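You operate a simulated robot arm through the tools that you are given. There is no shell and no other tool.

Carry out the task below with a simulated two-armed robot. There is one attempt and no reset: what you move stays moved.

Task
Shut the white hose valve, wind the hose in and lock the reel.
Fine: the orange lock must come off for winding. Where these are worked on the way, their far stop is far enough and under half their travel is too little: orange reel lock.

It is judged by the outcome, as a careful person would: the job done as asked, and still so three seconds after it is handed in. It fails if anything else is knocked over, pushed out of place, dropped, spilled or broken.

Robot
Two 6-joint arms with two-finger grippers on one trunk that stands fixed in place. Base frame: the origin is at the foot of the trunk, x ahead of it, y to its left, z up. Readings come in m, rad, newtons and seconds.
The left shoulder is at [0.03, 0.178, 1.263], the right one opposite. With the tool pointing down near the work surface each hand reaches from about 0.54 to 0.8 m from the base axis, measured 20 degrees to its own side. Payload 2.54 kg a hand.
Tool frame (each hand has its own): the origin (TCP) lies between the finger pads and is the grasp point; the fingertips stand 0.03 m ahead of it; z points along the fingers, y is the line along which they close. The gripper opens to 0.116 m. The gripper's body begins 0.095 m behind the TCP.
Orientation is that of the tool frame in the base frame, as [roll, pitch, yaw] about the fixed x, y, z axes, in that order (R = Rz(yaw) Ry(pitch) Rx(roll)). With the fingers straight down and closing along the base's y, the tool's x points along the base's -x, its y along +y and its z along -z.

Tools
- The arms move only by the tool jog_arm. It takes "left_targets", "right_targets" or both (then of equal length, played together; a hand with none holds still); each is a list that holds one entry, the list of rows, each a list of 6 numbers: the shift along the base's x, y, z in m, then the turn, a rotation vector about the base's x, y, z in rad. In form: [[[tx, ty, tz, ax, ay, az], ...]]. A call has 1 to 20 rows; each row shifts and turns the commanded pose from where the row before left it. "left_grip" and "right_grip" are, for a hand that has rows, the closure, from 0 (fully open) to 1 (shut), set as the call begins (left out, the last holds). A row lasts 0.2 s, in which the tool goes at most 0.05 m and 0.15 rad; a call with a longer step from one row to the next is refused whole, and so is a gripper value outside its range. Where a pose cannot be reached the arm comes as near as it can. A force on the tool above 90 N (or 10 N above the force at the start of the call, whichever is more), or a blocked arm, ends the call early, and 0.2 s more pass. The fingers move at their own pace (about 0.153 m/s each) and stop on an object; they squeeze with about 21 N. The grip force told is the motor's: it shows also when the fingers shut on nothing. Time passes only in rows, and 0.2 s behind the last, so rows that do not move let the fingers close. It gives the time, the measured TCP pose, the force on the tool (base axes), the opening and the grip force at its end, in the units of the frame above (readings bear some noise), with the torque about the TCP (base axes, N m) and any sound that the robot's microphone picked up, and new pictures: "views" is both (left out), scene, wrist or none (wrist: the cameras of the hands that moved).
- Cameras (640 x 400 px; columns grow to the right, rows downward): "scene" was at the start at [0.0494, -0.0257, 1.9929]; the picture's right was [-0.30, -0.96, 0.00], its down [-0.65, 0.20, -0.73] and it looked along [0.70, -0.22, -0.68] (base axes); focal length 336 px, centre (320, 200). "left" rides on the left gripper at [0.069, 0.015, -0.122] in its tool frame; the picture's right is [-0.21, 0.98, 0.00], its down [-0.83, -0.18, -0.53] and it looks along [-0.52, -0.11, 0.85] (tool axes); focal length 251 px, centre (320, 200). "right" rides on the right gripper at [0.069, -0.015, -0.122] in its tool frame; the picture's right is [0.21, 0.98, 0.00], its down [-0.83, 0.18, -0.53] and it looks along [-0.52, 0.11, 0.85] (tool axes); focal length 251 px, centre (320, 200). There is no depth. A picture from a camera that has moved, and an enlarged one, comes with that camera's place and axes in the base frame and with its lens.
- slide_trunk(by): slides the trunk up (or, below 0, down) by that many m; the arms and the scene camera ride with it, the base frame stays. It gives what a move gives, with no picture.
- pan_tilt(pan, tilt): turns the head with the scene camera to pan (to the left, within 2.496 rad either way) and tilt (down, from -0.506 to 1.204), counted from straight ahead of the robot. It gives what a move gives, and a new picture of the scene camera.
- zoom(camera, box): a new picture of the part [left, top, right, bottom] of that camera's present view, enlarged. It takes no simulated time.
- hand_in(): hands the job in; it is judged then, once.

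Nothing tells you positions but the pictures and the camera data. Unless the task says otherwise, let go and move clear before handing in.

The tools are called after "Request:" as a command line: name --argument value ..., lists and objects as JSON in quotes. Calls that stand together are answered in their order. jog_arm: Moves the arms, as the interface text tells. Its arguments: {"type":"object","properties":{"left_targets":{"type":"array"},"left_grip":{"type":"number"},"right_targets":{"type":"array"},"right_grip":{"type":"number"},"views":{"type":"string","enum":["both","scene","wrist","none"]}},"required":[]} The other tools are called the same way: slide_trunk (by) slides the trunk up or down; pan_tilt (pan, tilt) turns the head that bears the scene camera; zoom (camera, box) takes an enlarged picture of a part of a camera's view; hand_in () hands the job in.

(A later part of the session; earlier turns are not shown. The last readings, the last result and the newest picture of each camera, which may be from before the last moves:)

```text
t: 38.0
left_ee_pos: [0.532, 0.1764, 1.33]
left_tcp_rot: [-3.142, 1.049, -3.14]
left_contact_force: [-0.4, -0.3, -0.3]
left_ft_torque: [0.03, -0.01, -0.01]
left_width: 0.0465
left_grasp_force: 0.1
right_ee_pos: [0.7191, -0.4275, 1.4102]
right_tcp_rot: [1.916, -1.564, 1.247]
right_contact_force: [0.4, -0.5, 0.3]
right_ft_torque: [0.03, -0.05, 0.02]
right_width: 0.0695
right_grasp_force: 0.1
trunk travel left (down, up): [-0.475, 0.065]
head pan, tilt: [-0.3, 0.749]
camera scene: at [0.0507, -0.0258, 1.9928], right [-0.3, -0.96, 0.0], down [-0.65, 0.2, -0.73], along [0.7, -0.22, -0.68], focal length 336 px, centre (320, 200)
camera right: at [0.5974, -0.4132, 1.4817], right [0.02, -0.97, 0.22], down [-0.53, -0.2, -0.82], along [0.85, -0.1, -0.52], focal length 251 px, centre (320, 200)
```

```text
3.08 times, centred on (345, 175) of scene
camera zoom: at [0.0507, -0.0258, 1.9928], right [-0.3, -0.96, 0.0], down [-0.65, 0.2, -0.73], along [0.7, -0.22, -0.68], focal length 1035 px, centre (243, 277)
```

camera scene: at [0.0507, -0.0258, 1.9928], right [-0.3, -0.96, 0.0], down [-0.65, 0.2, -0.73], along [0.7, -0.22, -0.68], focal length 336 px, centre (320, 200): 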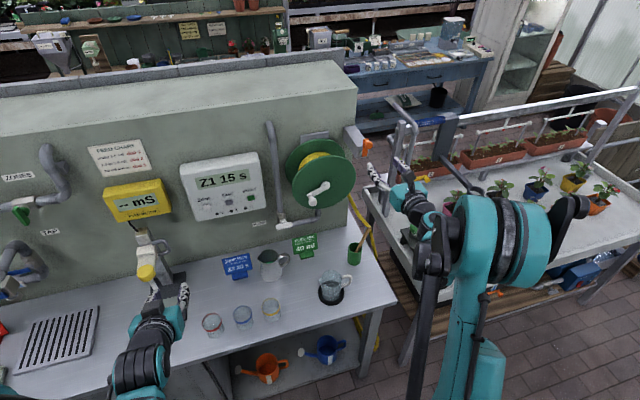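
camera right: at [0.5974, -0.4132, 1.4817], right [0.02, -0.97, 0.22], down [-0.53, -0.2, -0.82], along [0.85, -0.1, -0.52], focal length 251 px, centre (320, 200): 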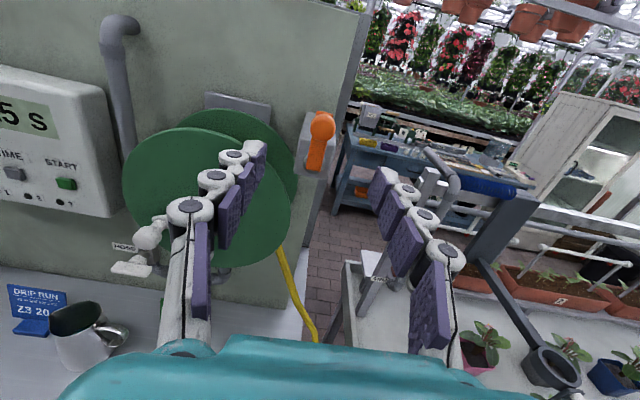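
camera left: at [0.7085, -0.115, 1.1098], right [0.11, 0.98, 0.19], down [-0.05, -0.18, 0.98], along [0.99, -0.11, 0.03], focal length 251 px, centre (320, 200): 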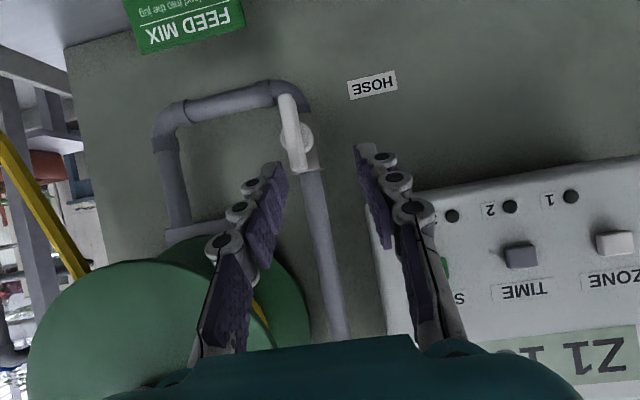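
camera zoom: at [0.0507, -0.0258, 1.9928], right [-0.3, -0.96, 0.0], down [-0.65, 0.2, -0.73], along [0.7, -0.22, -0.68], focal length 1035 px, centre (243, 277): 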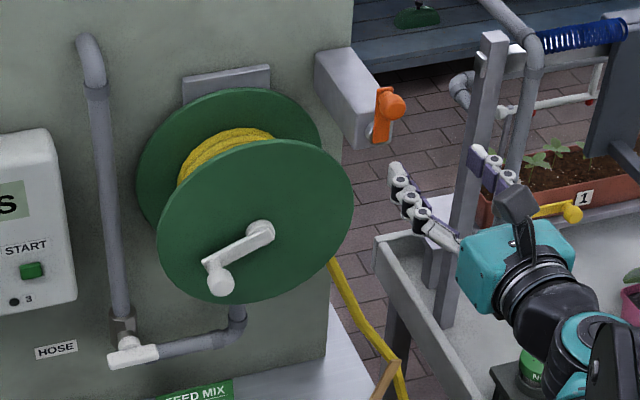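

The lever is upright, clear of the reel, and the valve bar is horizontal. Next I'll bring the right hand in front of the crank knob.

Request:
jog_arm --right_targets '[[[0.0, 0.0231, -0.0237, 0, 0, 0], [0.0, 0.0231, -0.0237, 0, 0, 0], [0.0, 0.0231, -0.0237, 0, 0, 0], [0.0, 0.0231, -0.0237, 0, 0, 0], [0.003, 0.0231, -0.0237, 0, 0, 0], [0.005, 0.0231, -0.0237, 0, 0, 0], [0.005, 0.0231, -0.0237, 0, 0, 0], [0.005, 0.0231, -0.0237, 0, 0, 0], [0, 0, 0, 0, 0, 0]]]' --views "both"

Request:
zoom --camera "right" --box '[200, 80, 440, 260]'

Request:
zoom --camera "scene" --box '[270, 110, 420, 240]'

```text
t: 40.0
left_ee_pos: [0.5306, 0.1761, 1.3312]
left_tcp_rot: [3.141, 1.047, 3.141]
left_contact_force: [-1.1, -1.0, 0.7]
left_ft_torque: [-0.01, 0.02, 0.01]
left_width: 0.0465
left_grasp_force: 0.1
right_ee_pos: [0.7709, -0.2513, 1.2398]
right_tcp_rot: [1.909, -1.566, 1.257]
right_contact_force: [0.0, -0.6, 0.5]
right_ft_torque: [-0.02, -0.01, 0.03]
right_width: 0.0697
right_grasp_force: 0.0
right hand out of reach, approached as far as the arm can: row 5, 6, 7, 8
trunk travel left (down, up): [-0.475, 0.065]
head pan, tilt: [-0.3, 0.749]
camera scene: at [0.0486, -0.0263, 1.9929], right [-0.3, -0.96, 0.0], down [-0.65, 0.2, -0.73], along [0.7, -0.22, -0.68], focal length 336 px, centre (320, 200)
camera right: at [0.6491, -0.2367, 1.3106], right [0.02, -0.97, 0.22], down [-0.53, -0.2, -0.82], along [0.85, -0.1, -0.52], focal length 251 px, centre (320, 200)
```

scene: 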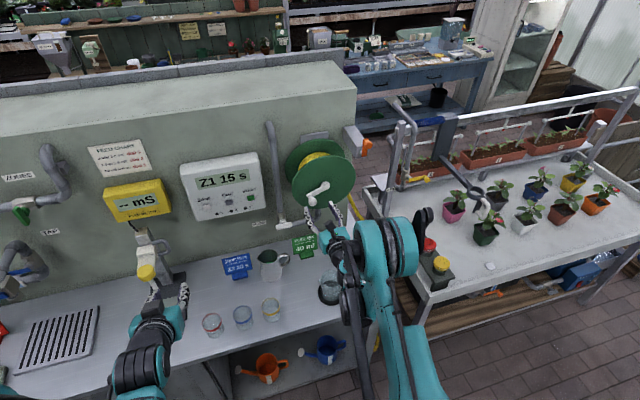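
right: 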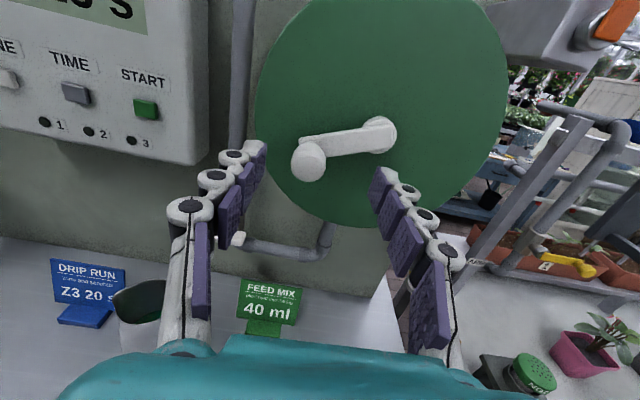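

```text
2.22 times, centred on (320, 170) of right
camera zoom: at [0.6491, -0.2367, 1.3106], right [0.02, -0.97, 0.22], down [-0.53, -0.2, -0.82], along [0.85, -0.1, -0.52], focal length 559 px, centre (320, 267)
```

zoom: 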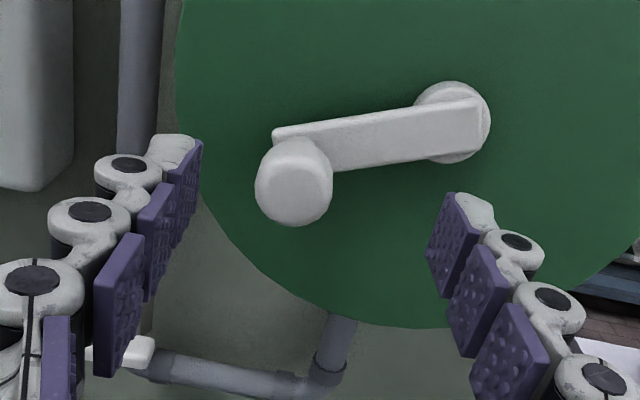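

```text
3.08 times, centred on (345, 175) of scene
camera zoom: at [0.0486, -0.0263, 1.9929], right [-0.3, -0.96, 0.0], down [-0.65, 0.2, -0.73], along [0.7, -0.22, -0.68], focal length 1035 px, centre (243, 277)
```

zoom: 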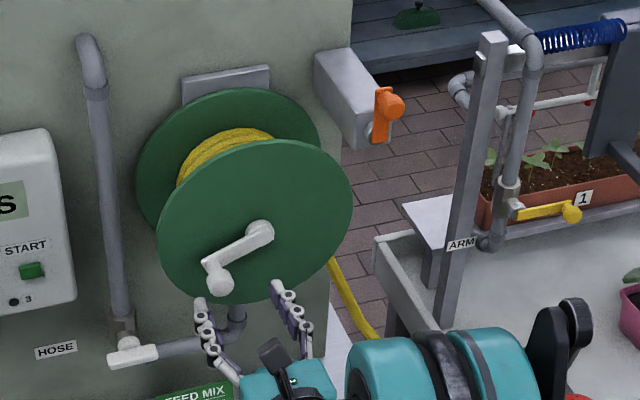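

The hand faces the knob, but it is near its inner reach limit at this height. I'll lower the trunk 0.1 m, which gave better reach before, then line up on the knob at about (0.845,-0.2415,1.2235).

Request:
slide_trunk --by -0.1

Request:
jog_arm --right_targets '[[[0.005, 0.003, 0.028, 0, 0, 0], [0.005, 0.003, 0.028, 0, 0, 0], [0.005, 0.003, 0.026, 0, 0, 0], [0, 0, 0, 0, 0, 0]]]' --views "both"

Request:
zoom --camera "right" --box '[200, 80, 440, 260]'

```text
t: 41.3
left_ee_pos: [0.5321, 0.1771, 1.2311]
left_tcp_rot: [3.14, 1.046, 3.141]
left_contact_force: [0.2, -0.4, 0.4]
left_ft_torque: [-0.02, -0.01, 0.02]
left_width: 0.0464
left_grasp_force: 0.1
right_ee_pos: [0.7713, -0.2506, 1.1392]
right_tcp_rot: [1.934, -1.563, 1.233]
right_contact_force: [0.0, 0.1, 0.4]
right_ft_torque: [0.03, 0.04, -0.01]
right_width: 0.0696
right_grasp_force: 0.1
trunk travel left (down, up): [-0.375, 0.165]
head pan, tilt: [-0.3, 0.749]
```

```text
t: 42.3
left_ee_pos: [0.531, 0.1758, 1.23]
left_tcp_rot: [3.14, 1.047, -3.14]
left_contact_force: [-0.5, 0.1, 0.2]
left_ft_torque: [0.03, -0.01, -0.02]
left_width: 0.0461
left_grasp_force: 0.1
right_ee_pos: [0.7855, -0.243, 1.2206]
right_tcp_rot: [1.989, -1.562, 1.177]
right_contact_force: [-0.2, 0.1, -0.1]
right_ft_torque: [-0.04, -0.02, 0.01]
right_width: 0.0696
right_grasp_force: 0.0
trunk travel left (down, up): [-0.375, 0.165]
head pan, tilt: [-0.3, 0.749]
camera scene: at [0.0499, -0.0259, 1.8928], right [-0.3, -0.96, 0.0], down [-0.65, 0.2, -0.73], along [0.7, -0.22, -0.68], focal length 336 px, centre (320, 200)
camera right: at [0.6642, -0.2279, 1.2915], right [0.02, -0.97, 0.22], down [-0.53, -0.2, -0.82], along [0.85, -0.1, -0.52], focal length 251 px, centre (320, 200)
```

scene: 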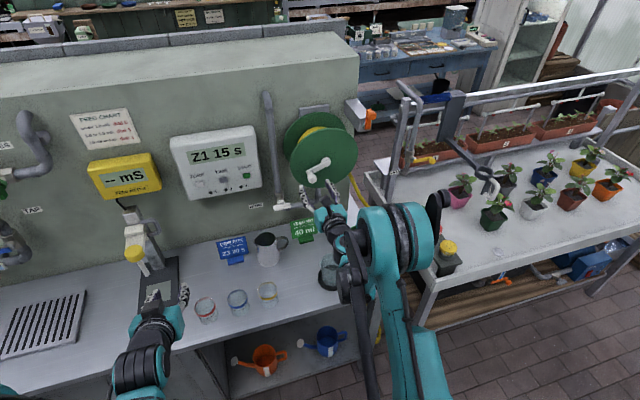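
right: 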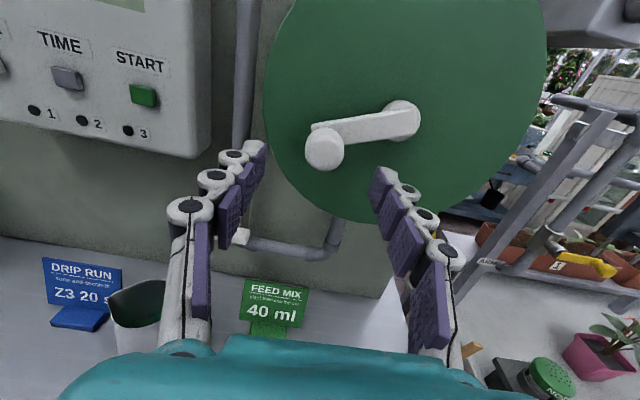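

```text
2.22 times, centred on (320, 170) of right
camera zoom: at [0.6642, -0.2279, 1.2915], right [0.02, -0.97, 0.22], down [-0.53, -0.2, -0.82], along [0.85, -0.1, -0.52], focal length 559 px, centre (320, 267)
```

zoom: 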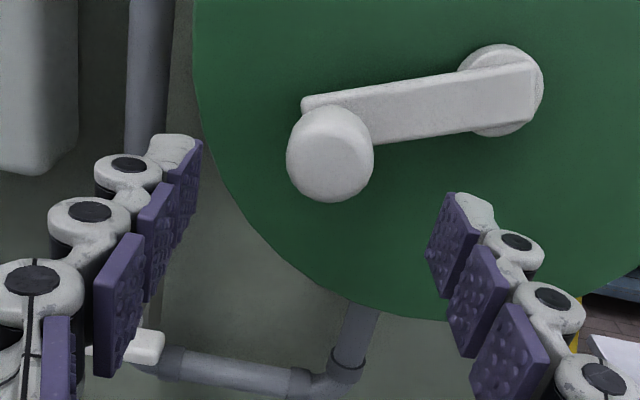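

Reach is good here. I'll advance so the fingers straddle the knob, stopping short of the crank arm, and close.

Request:
jog_arm --right_targets '[[[0.015, 0.0005, 0.001, 0, 0, 0], [0.015, 0.0005, 0.001, 0, 0, 0], [0.012, 0, 0.001, 0, 0, 0], [0, 0, 0, 0, 0, 0]]]' --views "none"

Request:
jog_arm --right_targets '[[[0, 0, 0, 0, 0, 0], [0, 0, 0, 0, 0, 0], [0, 0, 0, 0, 0, 0]]]' --right_grip 1.0 --views "both"

Request:
zoom --camera "right" --box '[200, 80, 440, 260]'

Request:
zoom --camera "scene" --box '[260, 100, 380, 210]'

```text
t: 43.3
left_ee_pos: [0.5323, 0.1756, 1.2311]
left_tcp_rot: [3.14, 1.048, -3.141]
left_contact_force: [-0.3, 0.0, 0.6]
left_ft_torque: [0.0, 0.02, 0.0]
left_width: 0.0465
left_grasp_force: 0.0
right_ee_pos: [0.8288, -0.2401, 1.2246]
right_tcp_rot: [1.941, -1.563, 1.222]
right_contact_force: [-0.4, 0.2, 0.3]
right_ft_torque: [0.0, 0.0, 0.03]
right_width: 0.0693
right_grasp_force: 0.0
trunk travel left (down, up): [-0.375, 0.165]
head pan, tilt: [-0.3, 0.749]
```

```text
t: 44.1
left_ee_pos: [0.532, 0.1752, 1.2298]
left_tcp_rot: [3.14, 1.047, 3.141]
left_contact_force: [-0.3, 0.1, 0.7]
left_ft_torque: [-0.02, 0.01, 0.0]
left_width: 0.0465
left_grasp_force: 0.1
right_ee_pos: [0.8281, -0.243, 1.2243]
right_tcp_rot: [1.977, -1.564, 1.185]
right_contact_force: [4.5, -10.9, 7.3]
right_ft_torque: [-0.14, -0.05, -0.19]
right_width: 0.0264
right_grasp_force: 45.1
trunk travel left (down, up): [-0.375, 0.165]
head pan, tilt: [-0.3, 0.749]
camera scene: at [0.0493, -0.0277, 1.8929], right [-0.3, -0.96, 0.0], down [-0.65, 0.2, -0.73], along [0.7, -0.22, -0.68], focal length 336 px, centre (320, 200)
camera right: at [0.7059, -0.2288, 1.2948], right [0.02, -0.98, 0.22], down [-0.53, -0.2, -0.82], along [0.85, -0.1, -0.52], focal length 251 px, centre (320, 200)
```

scene: 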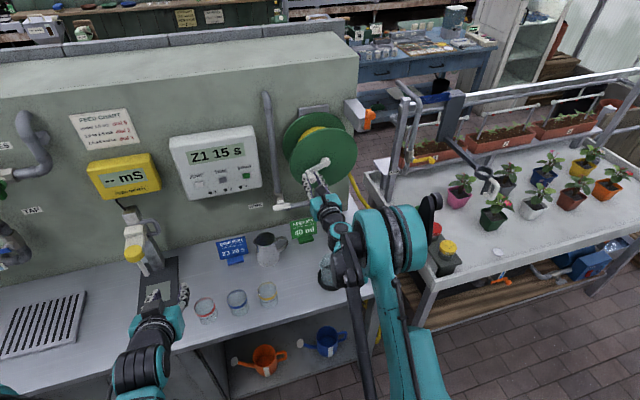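
right: 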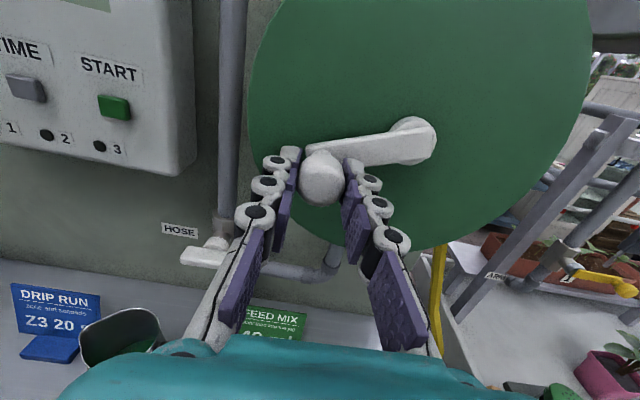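

```text
2.22 times, centred on (320, 170) of right
camera zoom: at [0.7059, -0.2288, 1.2948], right [0.02, -0.98, 0.22], down [-0.53, -0.2, -0.82], along [0.85, -0.1, -0.52], focal length 559 px, centre (320, 267)
```

zoom: 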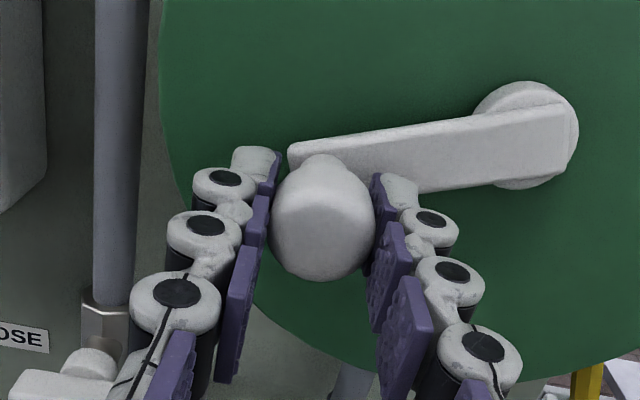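

```text
3.64 times, centred on (320, 155) of scene
camera zoom: at [0.0493, -0.0277, 1.8929], right [-0.3, -0.96, 0.0], down [-0.65, 0.2, -0.73], along [0.7, -0.22, -0.68], focal length 1223 px, centre (320, 364)
```

zoom: 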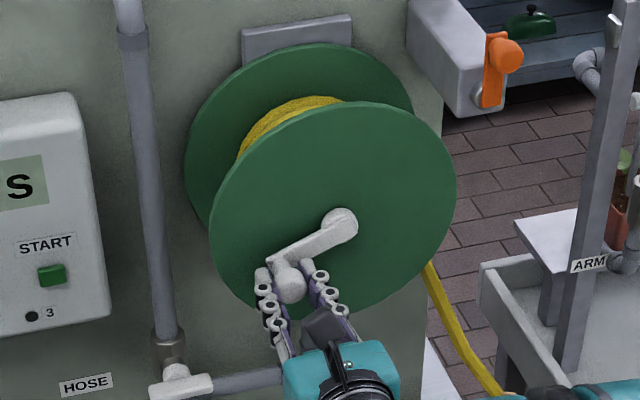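

The knob is held firmly. The hose leaves the drum on its right side, so winding in is counterclockwise as seen from the robot. I'll begin with two small steps to feel it.

Request:
jog_arm --right_targets '[[[0, -0.0067, -0.0109, 0, 0, 0], [0, -0.0087, -0.0093, 0, 0, 0], [0, 0, 0, 0, 0, 0]]]' --views "both"

Request:
zoom --camera "right" --box '[200, 80, 440, 260]'

```text
t: 44.9
left_ee_pos: [0.5288, 0.1802, 1.231]
left_tcp_rot: [-3.135, 1.048, -3.134]
left_contact_force: [-0.1, -0.8, -0.4]
left_ft_torque: [0.01, -0.01, 0.0]
left_width: 0.0464
left_grasp_force: 0.1
right_ee_pos: [0.8257, -0.2466, 1.2071]
right_tcp_rot: [1.608, -1.559, 1.565]
right_contact_force: [5.6, 21.3, 32.5]
right_ft_torque: [-0.04, -0.62, 0.57]
right_width: 0.0265
right_grasp_force: 44.7
trunk travel left (down, up): [-0.375, 0.165]
head pan, tilt: [-0.3, 0.749]
camera scene: at [0.0452, -0.0184, 1.8932], right [-0.29, -0.96, 0.0], down [-0.65, 0.2, -0.73], along [0.7, -0.22, -0.68], focal length 336 px, centre (320, 200)
camera right: at [0.7035, -0.2343, 1.2779], right [0.03, -0.97, 0.22], down [-0.53, -0.21, -0.82], along [0.85, -0.09, -0.52], focal length 251 px, centre (320, 200)
```

scene: 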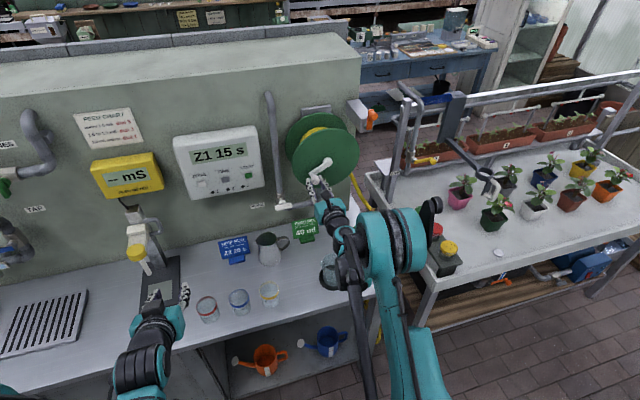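
right: 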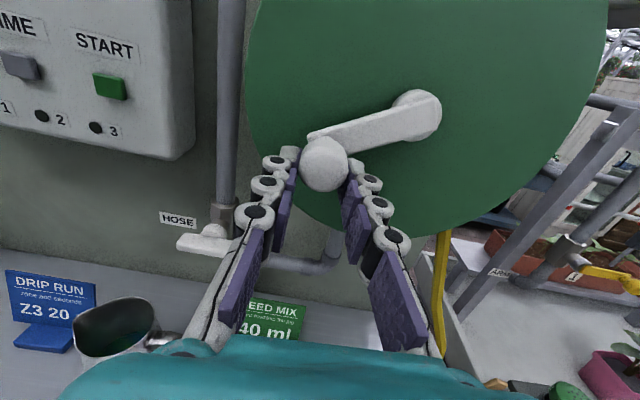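

```text
2.22 times, centred on (320, 170) of right
camera zoom: at [0.7035, -0.2343, 1.2779], right [0.03, -0.97, 0.22], down [-0.53, -0.21, -0.82], along [0.85, -0.09, -0.52], focal length 559 px, centre (320, 267)
```

zoom: 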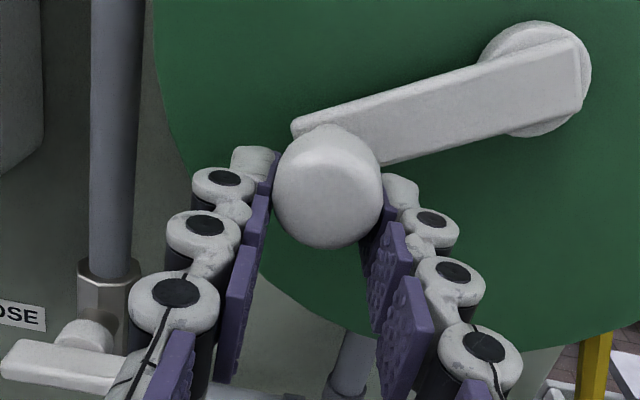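

The crank turns in that direction with a steady drag of about 38 N. I'll continue around the lower part of the circle.

Request:
jog_arm --right_targets '[[[0, -0.0077, -0.0058, 0, 0, 0], [0, -0.0084, -0.0045, 0, 0, 0], [0, -0.0091, -0.0032, 0, 0, 0], [0, -0.0094, -0.0019, 0, 0, 0], [0, -0.0096, -0.0004, 0, 0, 0]]]' --views "both"

Request:
zoom --camera "right" --box '[200, 80, 440, 260]'

```text
t: 46.1
left_ee_pos: [0.5301, 0.174, 1.2317]
left_tcp_rot: [3.141, 1.048, 3.14]
left_contact_force: [-0.1, 0.0, -0.8]
left_ft_torque: [0.03, 0.02, 0.0]
left_width: 0.0465
left_grasp_force: 0.0
right_ee_pos: [0.8289, -0.3023, 1.1896]
right_tcp_rot: [1.939, -1.563, 1.223]
right_contact_force: [-0.3, -0.9, 0.6]
right_ft_torque: [0.01, -0.01, 0.03]
right_width: 0.0
right_grasp_force: 28.2
trunk travel left (down, up): [-0.375, 0.165]
head pan, tilt: [-0.3, 0.749]
camera scene: at [0.0487, -0.028, 1.8929], right [-0.3, -0.96, 0.0], down [-0.65, 0.2, -0.73], along [0.7, -0.22, -0.68], focal length 336 px, centre (320, 200)
camera right: at [0.7061, -0.2887, 1.2594], right [0.02, -0.98, 0.22], down [-0.53, -0.2, -0.82], along [0.85, -0.1, -0.52], focal length 251 px, centre (320, 200)
```

scene: 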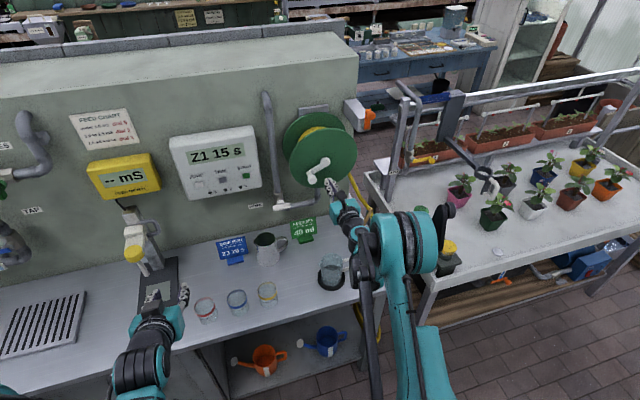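
right: 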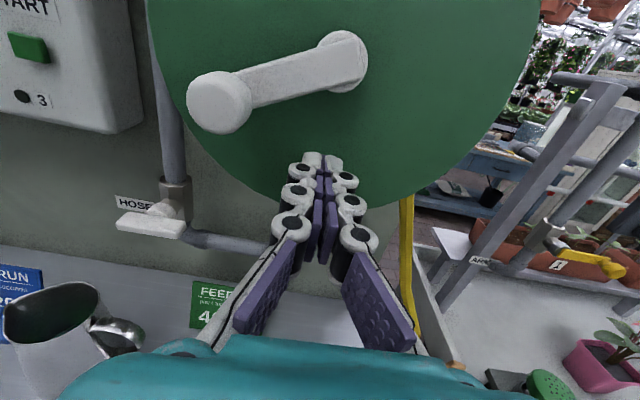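

```text
2.22 times, centred on (320, 170) of right
camera zoom: at [0.7061, -0.2887, 1.2594], right [0.02, -0.98, 0.22], down [-0.53, -0.2, -0.82], along [0.85, -0.1, -0.52], focal length 559 px, centre (320, 267)
```

zoom: 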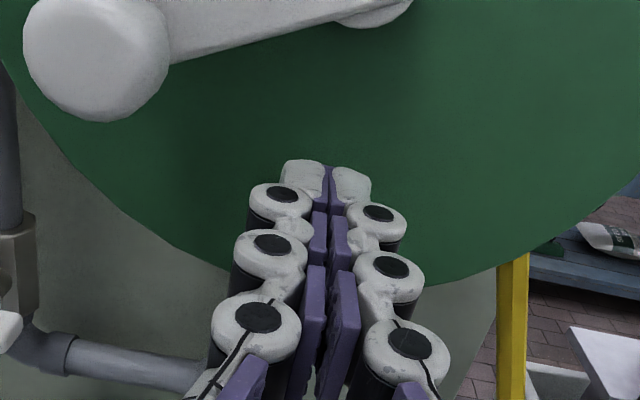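

The fingers slid off the knob and the crank is back at its start, so the reel did not really turn that way, or the grip was across the wrong axis. I'll back off and roll the hand so the fingers close along the crank's direction of travel. Then I'll look again at the lock and reel.

Request:
jog_arm --right_targets '[[[-0.03, 0, 0, 0, 0, 0], [-0.03, 0, 0, 0, 0, 0], [0, 0.005, 0.003, -0.1446, 0, 0], [0, 0.005, 0.003, -0.1446, 0, 0], [0, 0.005, 0.003, -0.1446, 0, 0], [0, 0.005, 0.003, -0.1446, 0, 0], [0, 0.005, 0.003, -0.1446, 0, 0], [0, 0.005, 0.003, -0.1446, 0, 0], [0, 0.005, 0.003, -0.1446, 0, 0], [0, 0.005, 0.003, -0.1446, 0, 0], [0, 0.005, 0.003, -0.1446, 0, 0], [0, 0.005, 0.003, -0.1446, 0, 0], [0, 0.005, 0.003, -0.1446, 0, 0], [0, 0.004, 0.001, -0.1446, 0, 0], [0, 0, 0, -0.1446, 0, 0], [0, 0, 0, -0.1446, 0, 0], [0, 0, 0, 0, 0, 0]]]' --right_grip 0.4 --views "both"

Request:
zoom --camera "right" --box '[200, 80, 440, 260]'

Request:
zoom --camera "scene" --box '[260, 80, 400, 210]'

```text
t: 49.7
left_ee_pos: [0.5326, 0.1761, 1.2289]
left_tcp_rot: [-3.14, 1.047, 3.141]
left_contact_force: [-0.2, 0.1, 1.3]
left_ft_torque: [0.02, 0.0, -0.01]
left_width: 0.0463
left_grasp_force: 0.0
right_ee_pos: [0.7692, -0.2416, 1.2237]
right_tcp_rot: [1.591, 0.461, 1.569]
right_contact_force: [-0.4, 0.7, -0.5]
right_ft_torque: [0.02, 0.02, -0.01]
right_width: 0.0695
right_grasp_force: 0.1
trunk travel left (down, up): [-0.375, 0.165]
head pan, tilt: [-0.3, 0.749]
camera scene: at [0.0495, -0.0257, 1.8929], right [-0.3, -0.96, 0.0], down [-0.65, 0.2, -0.73], along [0.7, -0.22, -0.68], focal length 336 px, centre (320, 200)
camera right: at [0.6467, -0.1833, 1.1822], right [0.02, 0.63, 0.78], down [-0.53, -0.65, 0.54], along [0.85, -0.43, 0.32], focal length 251 px, centre (320, 200)
```

scene: 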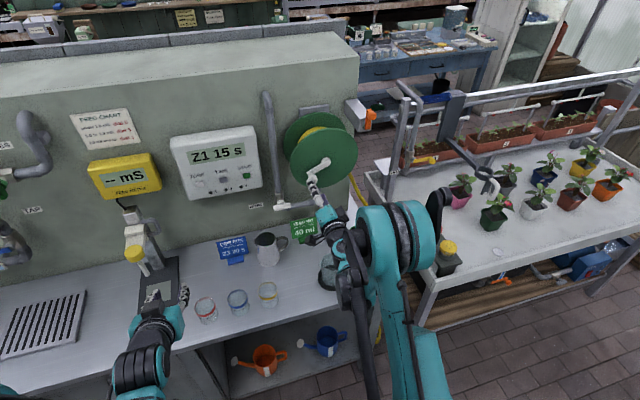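
right: 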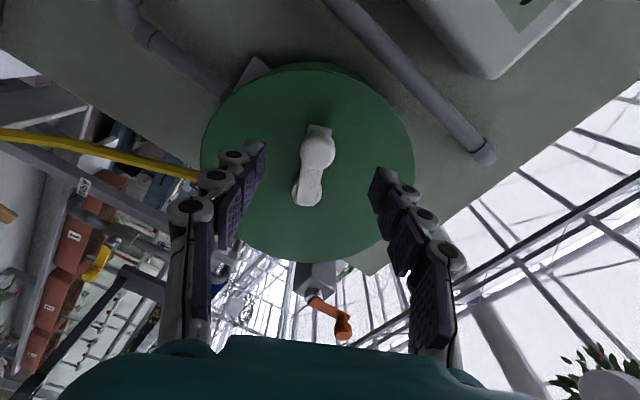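

```text
2.22 times, centred on (320, 170) of right
camera zoom: at [0.6467, -0.1833, 1.1822], right [0.02, 0.63, 0.78], down [-0.53, -0.65, 0.54], along [0.85, -0.43, 0.32], focal length 559 px, centre (320, 267)
```

zoom: 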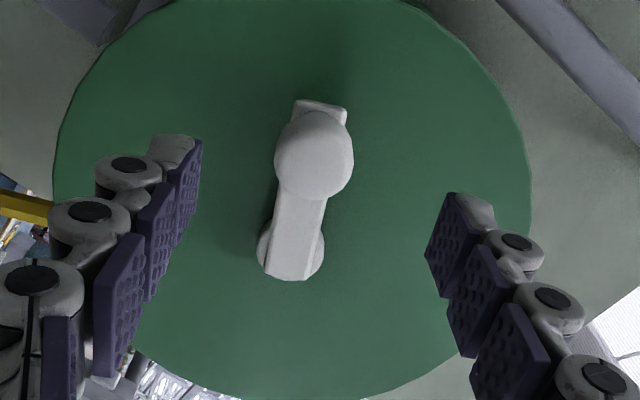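

```text
3.08 times, centred on (330, 145) of scene
camera zoom: at [0.0495, -0.0257, 1.8929], right [-0.3, -0.96, 0.0], down [-0.65, 0.2, -0.73], along [0.7, -0.22, -0.68], focal length 1035 px, centre (289, 369)
```

zoom: 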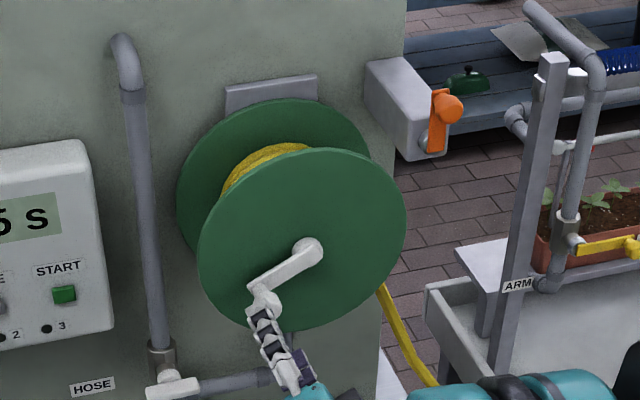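

The hand is now aligned so its fingers straddle the crank along its travel. I'll advance, grip and test both directions.

Request:
jog_arm --right_targets '[[[0.02, 0, 0, 0, 0, 0], [0.02, 0, 0, 0, 0, 0], [0.02, 0, 0, 0, 0, 0], [0.006, 0, 0, 0, 0, 0], [0, 0, 0, 0, 0, 0]]]' --views "none"

Request:
jog_arm --right_targets '[[[0, 0, 0, 0, 0, 0], [0, 0, 0, 0, 0, 0], [0, 0, 0, 0, 0, 0]]]' --right_grip 1.0 --views "wrist"

Request:
zoom --camera "right" --box '[200, 80, 440, 260]'

```text
t: 50.9
left_ee_pos: [0.5311, 0.1771, 1.2304]
left_tcp_rot: [3.14, 1.046, 3.141]
left_contact_force: [-0.3, -0.7, 0.6]
left_ft_torque: [0.0, 0.03, 0.0]
left_width: 0.0465
left_grasp_force: 0.1
right_ee_pos: [0.8361, -0.2415, 1.2229]
right_tcp_rot: [1.592, 0.458, 1.569]
right_contact_force: [-0.6, 0.3, -0.3]
right_ft_torque: [0.0, -0.02, -0.01]
right_width: 0.0696
right_grasp_force: 0.1
trunk travel left (down, up): [-0.375, 0.165]
head pan, tilt: [-0.3, 0.749]
```

```text
t: 51.7
left_ee_pos: [0.5304, 0.1774, 1.2299]
left_tcp_rot: [3.141, 1.048, 3.141]
left_contact_force: [0.9, -0.2, -0.4]
left_ft_torque: [-0.03, -0.01, -0.01]
left_width: 0.0465
left_grasp_force: 0.2
right_ee_pos: [0.8345, -0.2408, 1.2237]
right_tcp_rot: [1.591, 0.458, 1.57]
right_contact_force: [-3.0, 2.1, -3.1]
right_ft_torque: [0.15, 0.07, 0.05]
right_width: 0.0261
right_grasp_force: 45.4
trunk travel left (down, up): [-0.375, 0.165]
head pan, tilt: [-0.3, 0.749]
camera right: at [0.7125, -0.1829, 1.182], right [0.02, 0.63, 0.78], down [-0.53, -0.65, 0.54], along [0.85, -0.43, 0.32], focal length 251 px, centre (320, 200)
```

right: 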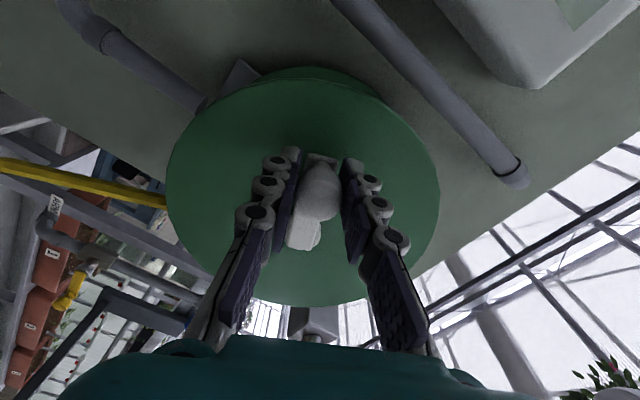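

```text
2.22 times, centred on (320, 170) of right
camera zoom: at [0.7125, -0.1829, 1.182], right [0.02, 0.63, 0.78], down [-0.53, -0.65, 0.54], along [0.85, -0.43, 0.32], focal length 559 px, centre (320, 267)
```

zoom: 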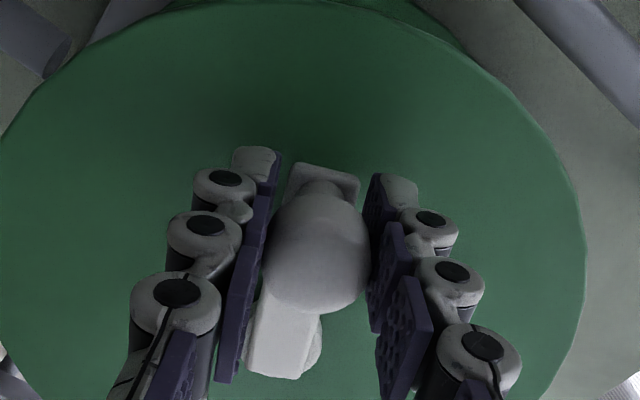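

Request:
jog_arm --right_targets '[[[0, -0.0028, -0.006, -0.1, 0, 0], [0, 0, 0, 0, 0, 0]]]' --views "wrist"

Request:
zoom --camera "right" --box '[200, 80, 440, 260]'

```text
t: 52.3
left_ee_pos: [0.53, 0.1763, 1.2296]
left_tcp_rot: [-3.141, 1.048, -3.141]
left_contact_force: [0.0, 0.5, 0.1]
left_ft_torque: [0.01, -0.03, 0.03]
left_width: 0.0464
left_grasp_force: 0.1
right_ee_pos: [0.8353, -0.2435, 1.2176]
right_tcp_rot: [1.591, 0.563, 1.568]
right_contact_force: [-3.1, 1.6, -2.1]
right_ft_torque: [0.23, 0.05, 0.14]
right_width: 0.0259
right_grasp_force: 45.0
trunk travel left (down, up): [-0.375, 0.165]
head pan, tilt: [-0.3, 0.749]
camera right: at [0.7125, -0.1903, 1.1709], right [0.02, 0.7, 0.71], down [-0.53, -0.6, 0.6], along [0.85, -0.39, 0.36], focal length 251 px, centre (320, 200)
```

right: 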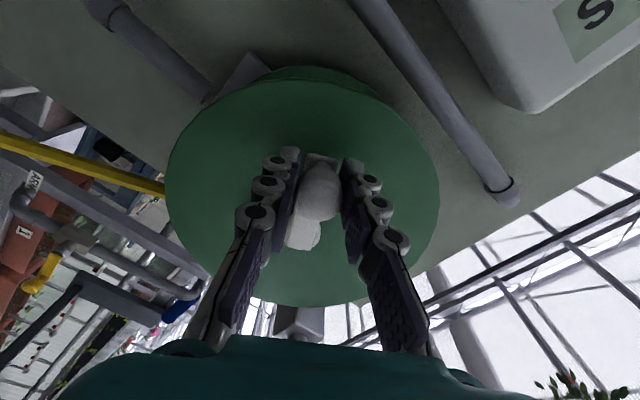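

```text
2.22 times, centred on (320, 170) of right
camera zoom: at [0.7125, -0.1903, 1.1709], right [0.02, 0.7, 0.71], down [-0.53, -0.6, 0.6], along [0.85, -0.39, 0.36], focal length 559 px, centre (320, 267)
```

zoom: 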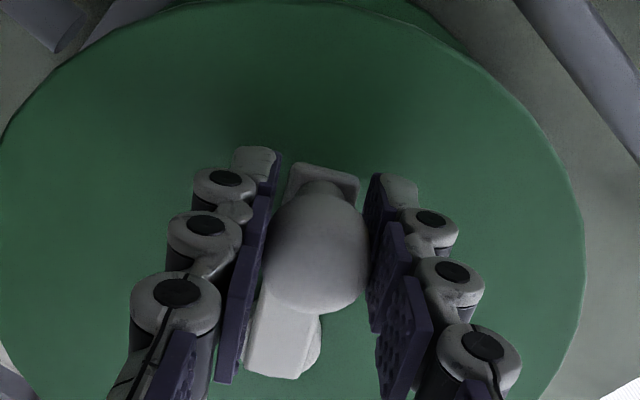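

Turning the hand with the crank works: it follows counterclockwise with only about 4 N. I'll continue round, watching the force.

Request:
jog_arm --right_targets '[[[0, -0.0057, -0.0081, -0.149, 0, 0], [0, -0.0069, -0.0071, -0.149, 0, 0], [0, -0.0079, -0.006, -0.149, 0, 0], [0, -0.0087, -0.0048, -0.149, 0, 0], [0, -0.0093, -0.0034, -0.149, 0, 0]]]' --views "both"

Request:
zoom --camera "scene" --box '[260, 80, 400, 210]'

```text
t: 53.1
left_ee_pos: [0.5261, 0.1782, 1.2313]
left_tcp_rot: [-3.134, 1.051, -3.138]
left_contact_force: [-0.5, -1.7, 0.2]
left_ft_torque: [0.08, -0.01, 0.08]
left_width: 0.0463
left_grasp_force: 0.0
right_ee_pos: [0.8292, -0.2354, 1.2025]
right_tcp_rot: [1.588, 0.95, 1.611]
right_contact_force: [-21.0, 55.1, 1.8]
right_ft_torque: [-0.62, -0.09, 0.23]
right_width: 0.02
right_grasp_force: 44.0
trunk travel left (down, up): [-0.375, 0.165]
head pan, tilt: [-0.3, 0.749]
stopped in row 3 (right hand): the force on the tool passed its limit at 94 N (the readings are from after the stop); the commanded pose is now the measured one
camera scene: at [0.0426, -0.0182, 1.8926], right [-0.29, -0.96, 0.0], down [-0.65, 0.2, -0.74], along [0.7, -0.22, -0.68], focal length 336 px, centre (320, 200)
camera right: at [0.706, -0.2096, 1.14], right [-0.02, 0.92, 0.4], down [-0.52, -0.35, 0.78], along [0.86, -0.19, 0.48], focal length 251 px, centre (320, 200)
```

scene: 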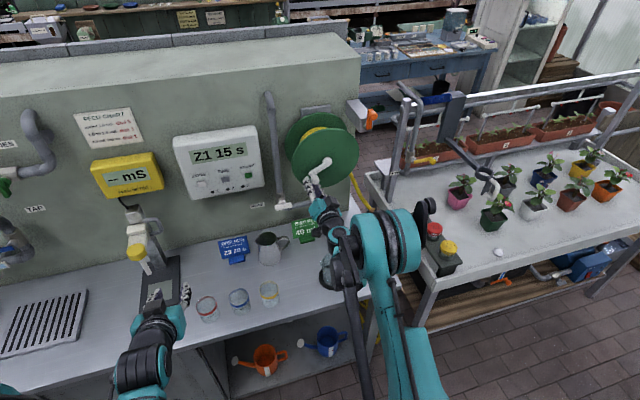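
right: 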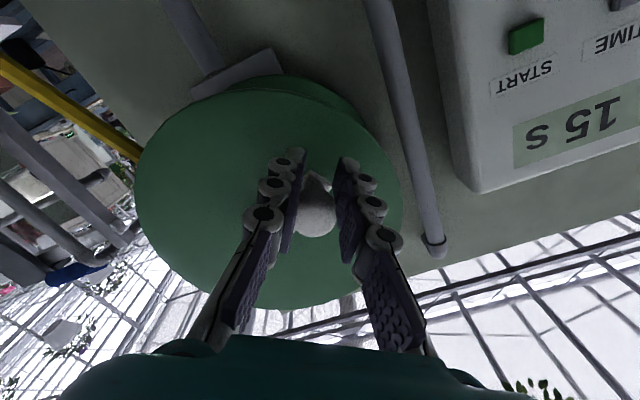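

```text
3.08 times, centred on (330, 145) of scene
camera zoom: at [0.0426, -0.0182, 1.8926], right [-0.29, -0.96, 0.0], down [-0.65, 0.2, -0.74], along [0.7, -0.22, -0.68], focal length 1035 px, centre (289, 369)
```

zoom: 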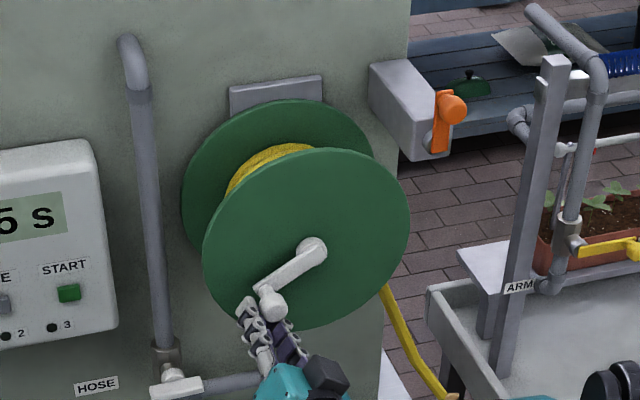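

The crank moved only a few degrees and then stopped hard, so it is blocked in that direction. I'll let go, back off and see where the crank rests before trying the other way.

Request:
jog_arm --right_targets '[[[0, 0, 0, 0, 0, 0], [0, 0, 0, 0, 0, 0], [-0.03, 0, 0, 0, 0, 0], [-0.03, -0.0, 0.0, 0, 0, 0], [0, 0, 0, 0, 0, 0]]]' --right_grip 0.4 --views "both"

Request:
zoom --camera "scene" --box '[260, 80, 400, 210]'

Request:
zoom --camera "right" --box '[120, 60, 440, 300]'

Request:
zoom --camera "scene" --box '[335, 85, 395, 135]'

```text
t: 54.3
left_ee_pos: [0.5309, 0.1742, 1.2306]
left_tcp_rot: [-3.141, 1.048, 3.14]
left_contact_force: [0.0, -0.1, 0.2]
left_ft_torque: [0.02, 0.02, 0.01]
left_width: 0.0464
left_grasp_force: 0.1
right_ee_pos: [0.7736, -0.2523, 1.1999]
right_tcp_rot: [1.595, 0.939, 1.585]
right_contact_force: [-0.2, 0.3, 0.7]
right_ft_torque: [0.02, -0.07, 0.01]
right_width: 0.0696
right_grasp_force: 0.1
trunk travel left (down, up): [-0.375, 0.165]
head pan, tilt: [-0.3, 0.749]
camera scene: at [0.0505, -0.0254, 1.8928], right [-0.3, -0.96, 0.0], down [-0.65, 0.2, -0.73], along [0.7, -0.22, -0.68], focal length 336 px, centre (320, 200)
camera right: at [0.6507, -0.223, 1.1378], right [0.01, 0.92, 0.4], down [-0.52, -0.34, 0.78], along [0.85, -0.22, 0.48], focal length 251 px, centre (320, 200)
```

scene: 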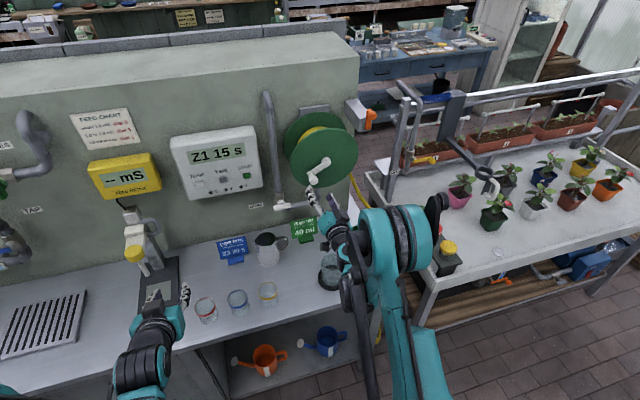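
right: 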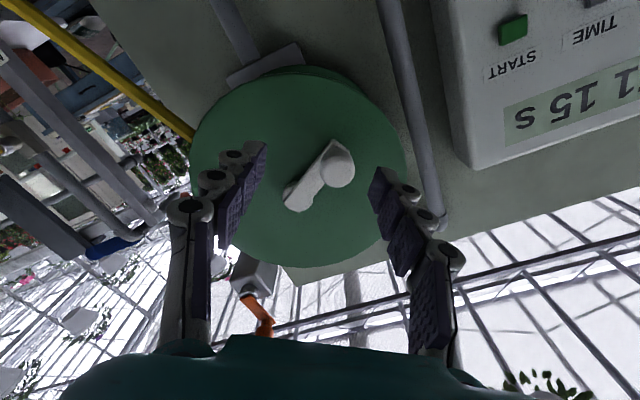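

```text
3.08 times, centred on (330, 145) of scene
camera zoom: at [0.0505, -0.0254, 1.8928], right [-0.3, -0.96, 0.0], down [-0.65, 0.2, -0.73], along [0.7, -0.22, -0.68], focal length 1035 px, centre (289, 369)
```

zoom: 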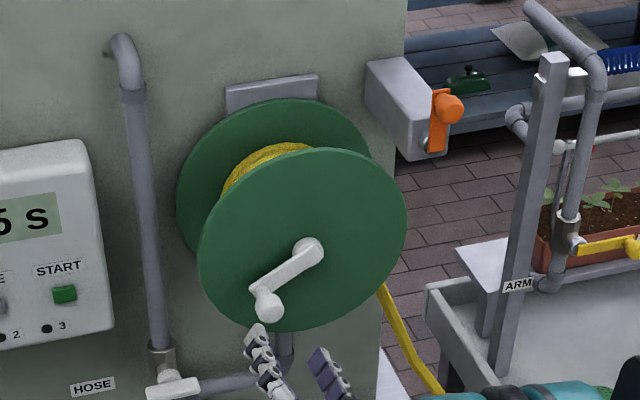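

```text
1.67 times, centred on (280, 180) of right
camera zoom: at [0.6507, -0.223, 1.1378], right [0.01, 0.92, 0.4], down [-0.52, -0.34, 0.78], along [0.85, -0.22, 0.48], focal length 419 px, centre (387, 233)
```

zoom: 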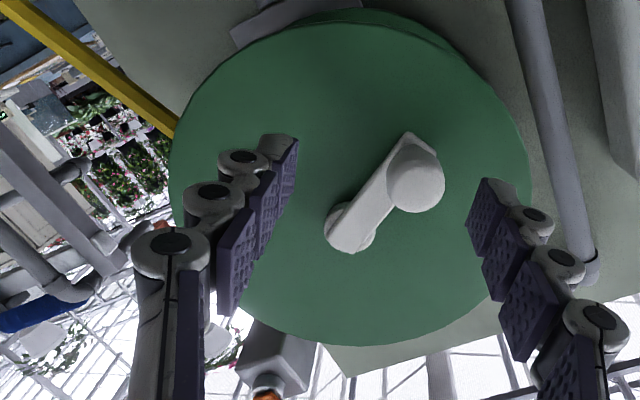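

```text
8.00 times, centred on (365, 110) of scene
camera zoom: at [0.0505, -0.0254, 1.8928], right [-0.3, -0.96, 0.0], down [-0.65, 0.2, -0.73], along [0.7, -0.22, -0.68], focal length 2690 px, centre (-40, 920)
```

zoom: 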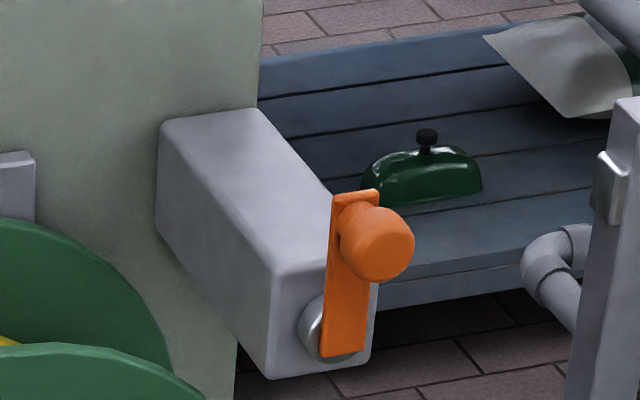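

The crank rests only about 0.1 rad further round than at the start. I'll realign on the knob and test the other direction, clockwise.

Request:
jog_arm --right_targets '[[[0, 0.0025, 0.006, 0.134, 0, 0], [0, 0.0025, 0.006, 0.134, 0, 0], [0, 0.002, 0.007, 0.134, 0, 0], [0, 0, 0, 0, 0, 0]]]' --views "none"

Request:
jog_arm --right_targets '[[[0.02, 0, 0, 0, 0, 0], [0.02, 0, 0, 0, 0, 0], [0.02, 0, 0, 0, 0, 0], [0, 0, 0, 0, 0, 0]]]' --views "wrist"

Request:
zoom --camera "right" --box '[200, 80, 440, 260]'

```text
t: 55.3
left_ee_pos: [0.5317, 0.1749, 1.2309]
left_tcp_rot: [-3.142, 1.048, 3.14]
left_contact_force: [0.5, -0.4, -0.2]
left_ft_torque: [0.0, 0.0, -0.01]
left_width: 0.0468
left_grasp_force: 0.1
right_ee_pos: [0.7742, -0.2455, 1.2175]
right_tcp_rot: [1.585, 0.537, 1.582]
right_contact_force: [0.8, -0.8, 0.0]
right_ft_torque: [0.01, 0.01, 0.02]
right_width: 0.0694
right_grasp_force: 0.1
trunk travel left (down, up): [-0.375, 0.165]
head pan, tilt: [-0.3, 0.749]
```

```text
t: 56.3
left_ee_pos: [0.5305, 0.175, 1.2305]
left_tcp_rot: [3.141, 1.047, 3.139]
left_contact_force: [0.3, 0.2, 0.2]
left_ft_torque: [0.02, -0.01, -0.01]
left_width: 0.0466
left_grasp_force: 0.0
right_ee_pos: [0.8341, -0.2465, 1.2184]
right_tcp_rot: [1.585, 0.539, 1.581]
right_contact_force: [-1.4, 0.7, -0.4]
right_ft_torque: [0.0, 0.02, 0.04]
right_width: 0.0697
right_grasp_force: 0.1
trunk travel left (down, up): [-0.375, 0.165]
head pan, tilt: [-0.3, 0.749]
camera right: at [0.711, -0.1942, 1.1726], right [0.01, 0.69, 0.73], down [-0.52, -0.62, 0.59], along [0.85, -0.39, 0.36], focal length 251 px, centre (320, 200)
```

right: 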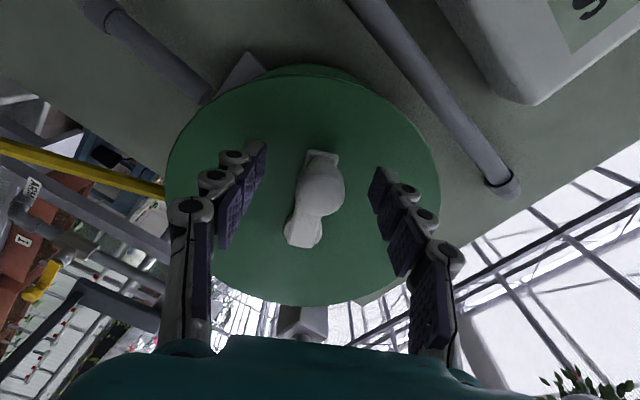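

```text
2.22 times, centred on (320, 170) of right
camera zoom: at [0.711, -0.1942, 1.1726], right [0.01, 0.69, 0.73], down [-0.52, -0.62, 0.59], along [0.85, -0.39, 0.36], focal length 559 px, centre (320, 267)
```

zoom: 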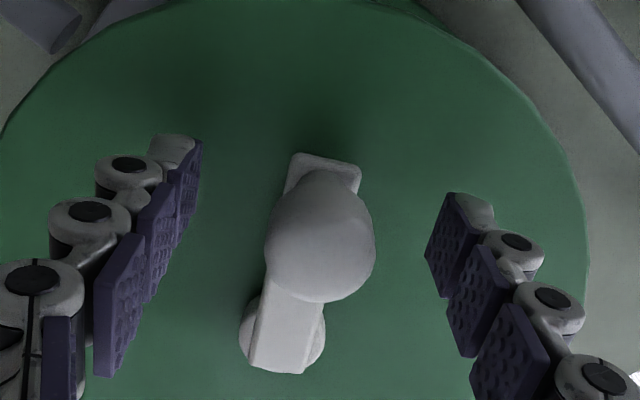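

Request:
jog_arm --right_targets '[[[0, 0, 0, 0, 0, 0], [0, 0, 0, 0, 0, 0], [0, 0, 0, 0, 0, 0]]]' --right_grip 1.0 --views "none"

Request:
jog_arm --right_targets '[[[0, 0.0034, 0.0056, 0.1, 0, 0], [0, 0, 0, 0, 0, 0]]]' --views "none"

Request:
jog_arm --right_targets '[[[0, 0.0028, 0.006, 0.1, 0, 0], [0, 0, 0, 0, 0, 0]]]' --views "none"

Request:
jog_arm --right_targets '[[[0, 0.0022, 0.0062, 0.1, 0, 0], [0, 0, 0, 0, 0, 0]]]' --views "wrist"

Request:
zoom --camera "right" --box '[200, 80, 440, 260]'

```text
t: 57.1
left_ee_pos: [0.5312, 0.1757, 1.2297]
left_tcp_rot: [3.141, 1.049, 3.138]
left_contact_force: [-0.2, -0.1, 0.1]
left_ft_torque: [0.01, -0.02, -0.02]
left_width: 0.0462
left_grasp_force: 0.0
right_ee_pos: [0.834, -0.2458, 1.2193]
right_tcp_rot: [1.585, 0.539, 1.582]
right_contact_force: [0.4, 0.4, 2.0]
right_ft_torque: [-0.08, 0.01, 0.1]
right_width: 0.0263
right_grasp_force: 45.1
trunk travel left (down, up): [-0.375, 0.165]
head pan, tilt: [-0.3, 0.749]
```

```text
t: 57.7
left_ee_pos: [0.5316, 0.1737, 1.2297]
left_tcp_rot: [-3.14, 1.048, 3.14]
left_contact_force: [-0.7, 0.3, 0.4]
left_ft_torque: [0.01, 0.0, 0.02]
left_width: 0.0464
left_grasp_force: 0.0
right_ee_pos: [0.835, -0.2439, 1.224]
right_tcp_rot: [1.584, 0.437, 1.58]
right_contact_force: [3.6, -0.9, 4.1]
right_ft_torque: [-0.17, -0.04, 0.04]
right_width: 0.0258
right_grasp_force: 45.1
trunk travel left (down, up): [-0.375, 0.165]
head pan, tilt: [-0.3, 0.749]
```

```text
t: 58.3
left_ee_pos: [0.5315, 0.1752, 1.2298]
left_tcp_rot: [-3.141, 1.046, 3.139]
left_contact_force: [0.3, -0.2, 0.0]
left_ft_torque: [0.0, -0.01, -0.02]
left_width: 0.0465
left_grasp_force: 0.2
right_ee_pos: [0.8334, -0.2407, 1.2303]
right_tcp_rot: [1.582, 0.336, 1.582]
right_contact_force: [-2.8, -2.9, -4.3]
right_ft_torque: [0.21, 0.0, -0.09]
right_width: 0.0262
right_grasp_force: 44.8
trunk travel left (down, up): [-0.375, 0.165]
head pan, tilt: [-0.3, 0.749]
```

```text
t: 58.9
left_ee_pos: [0.5312, 0.173, 1.2301]
left_tcp_rot: [3.14, 1.049, 3.138]
left_contact_force: [-0.1, 0.4, -0.5]
left_ft_torque: [0.0, 0.01, -0.04]
left_width: 0.0463
left_grasp_force: 0.1
right_ee_pos: [0.8342, -0.2384, 1.2363]
right_tcp_rot: [1.582, 0.236, 1.581]
right_contact_force: [-6.4, -5.1, -7.8]
right_ft_torque: [0.41, 0.08, -0.09]
right_width: 0.026
right_grasp_force: 45.1
trunk travel left (down, up): [-0.375, 0.165]
head pan, tilt: [-0.3, 0.749]
camera right: at [0.7111, -0.1751, 1.2078], right [0.01, 0.44, 0.9], down [-0.53, -0.76, 0.38], along [0.85, -0.47, 0.23], focal length 251 px, centre (320, 200)
```

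right: 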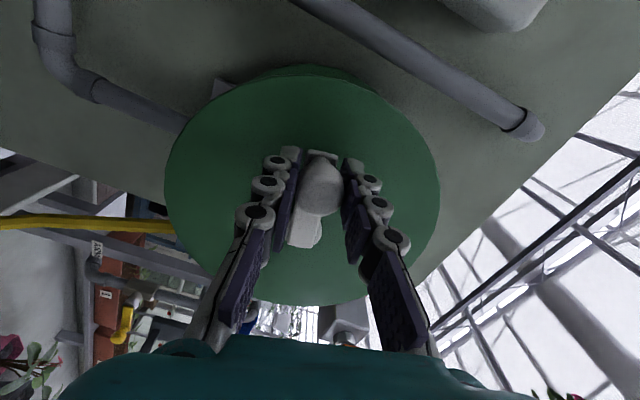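

```text
2.22 times, centred on (320, 170) of right
camera zoom: at [0.7111, -0.1751, 1.2078], right [0.01, 0.44, 0.9], down [-0.53, -0.76, 0.38], along [0.85, -0.47, 0.23], focal length 559 px, centre (320, 267)
```

zoom: 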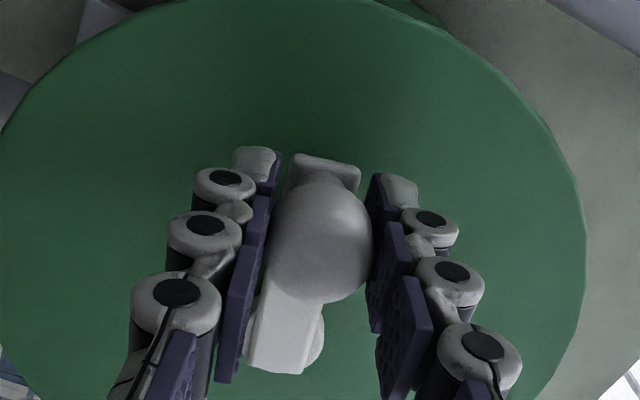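

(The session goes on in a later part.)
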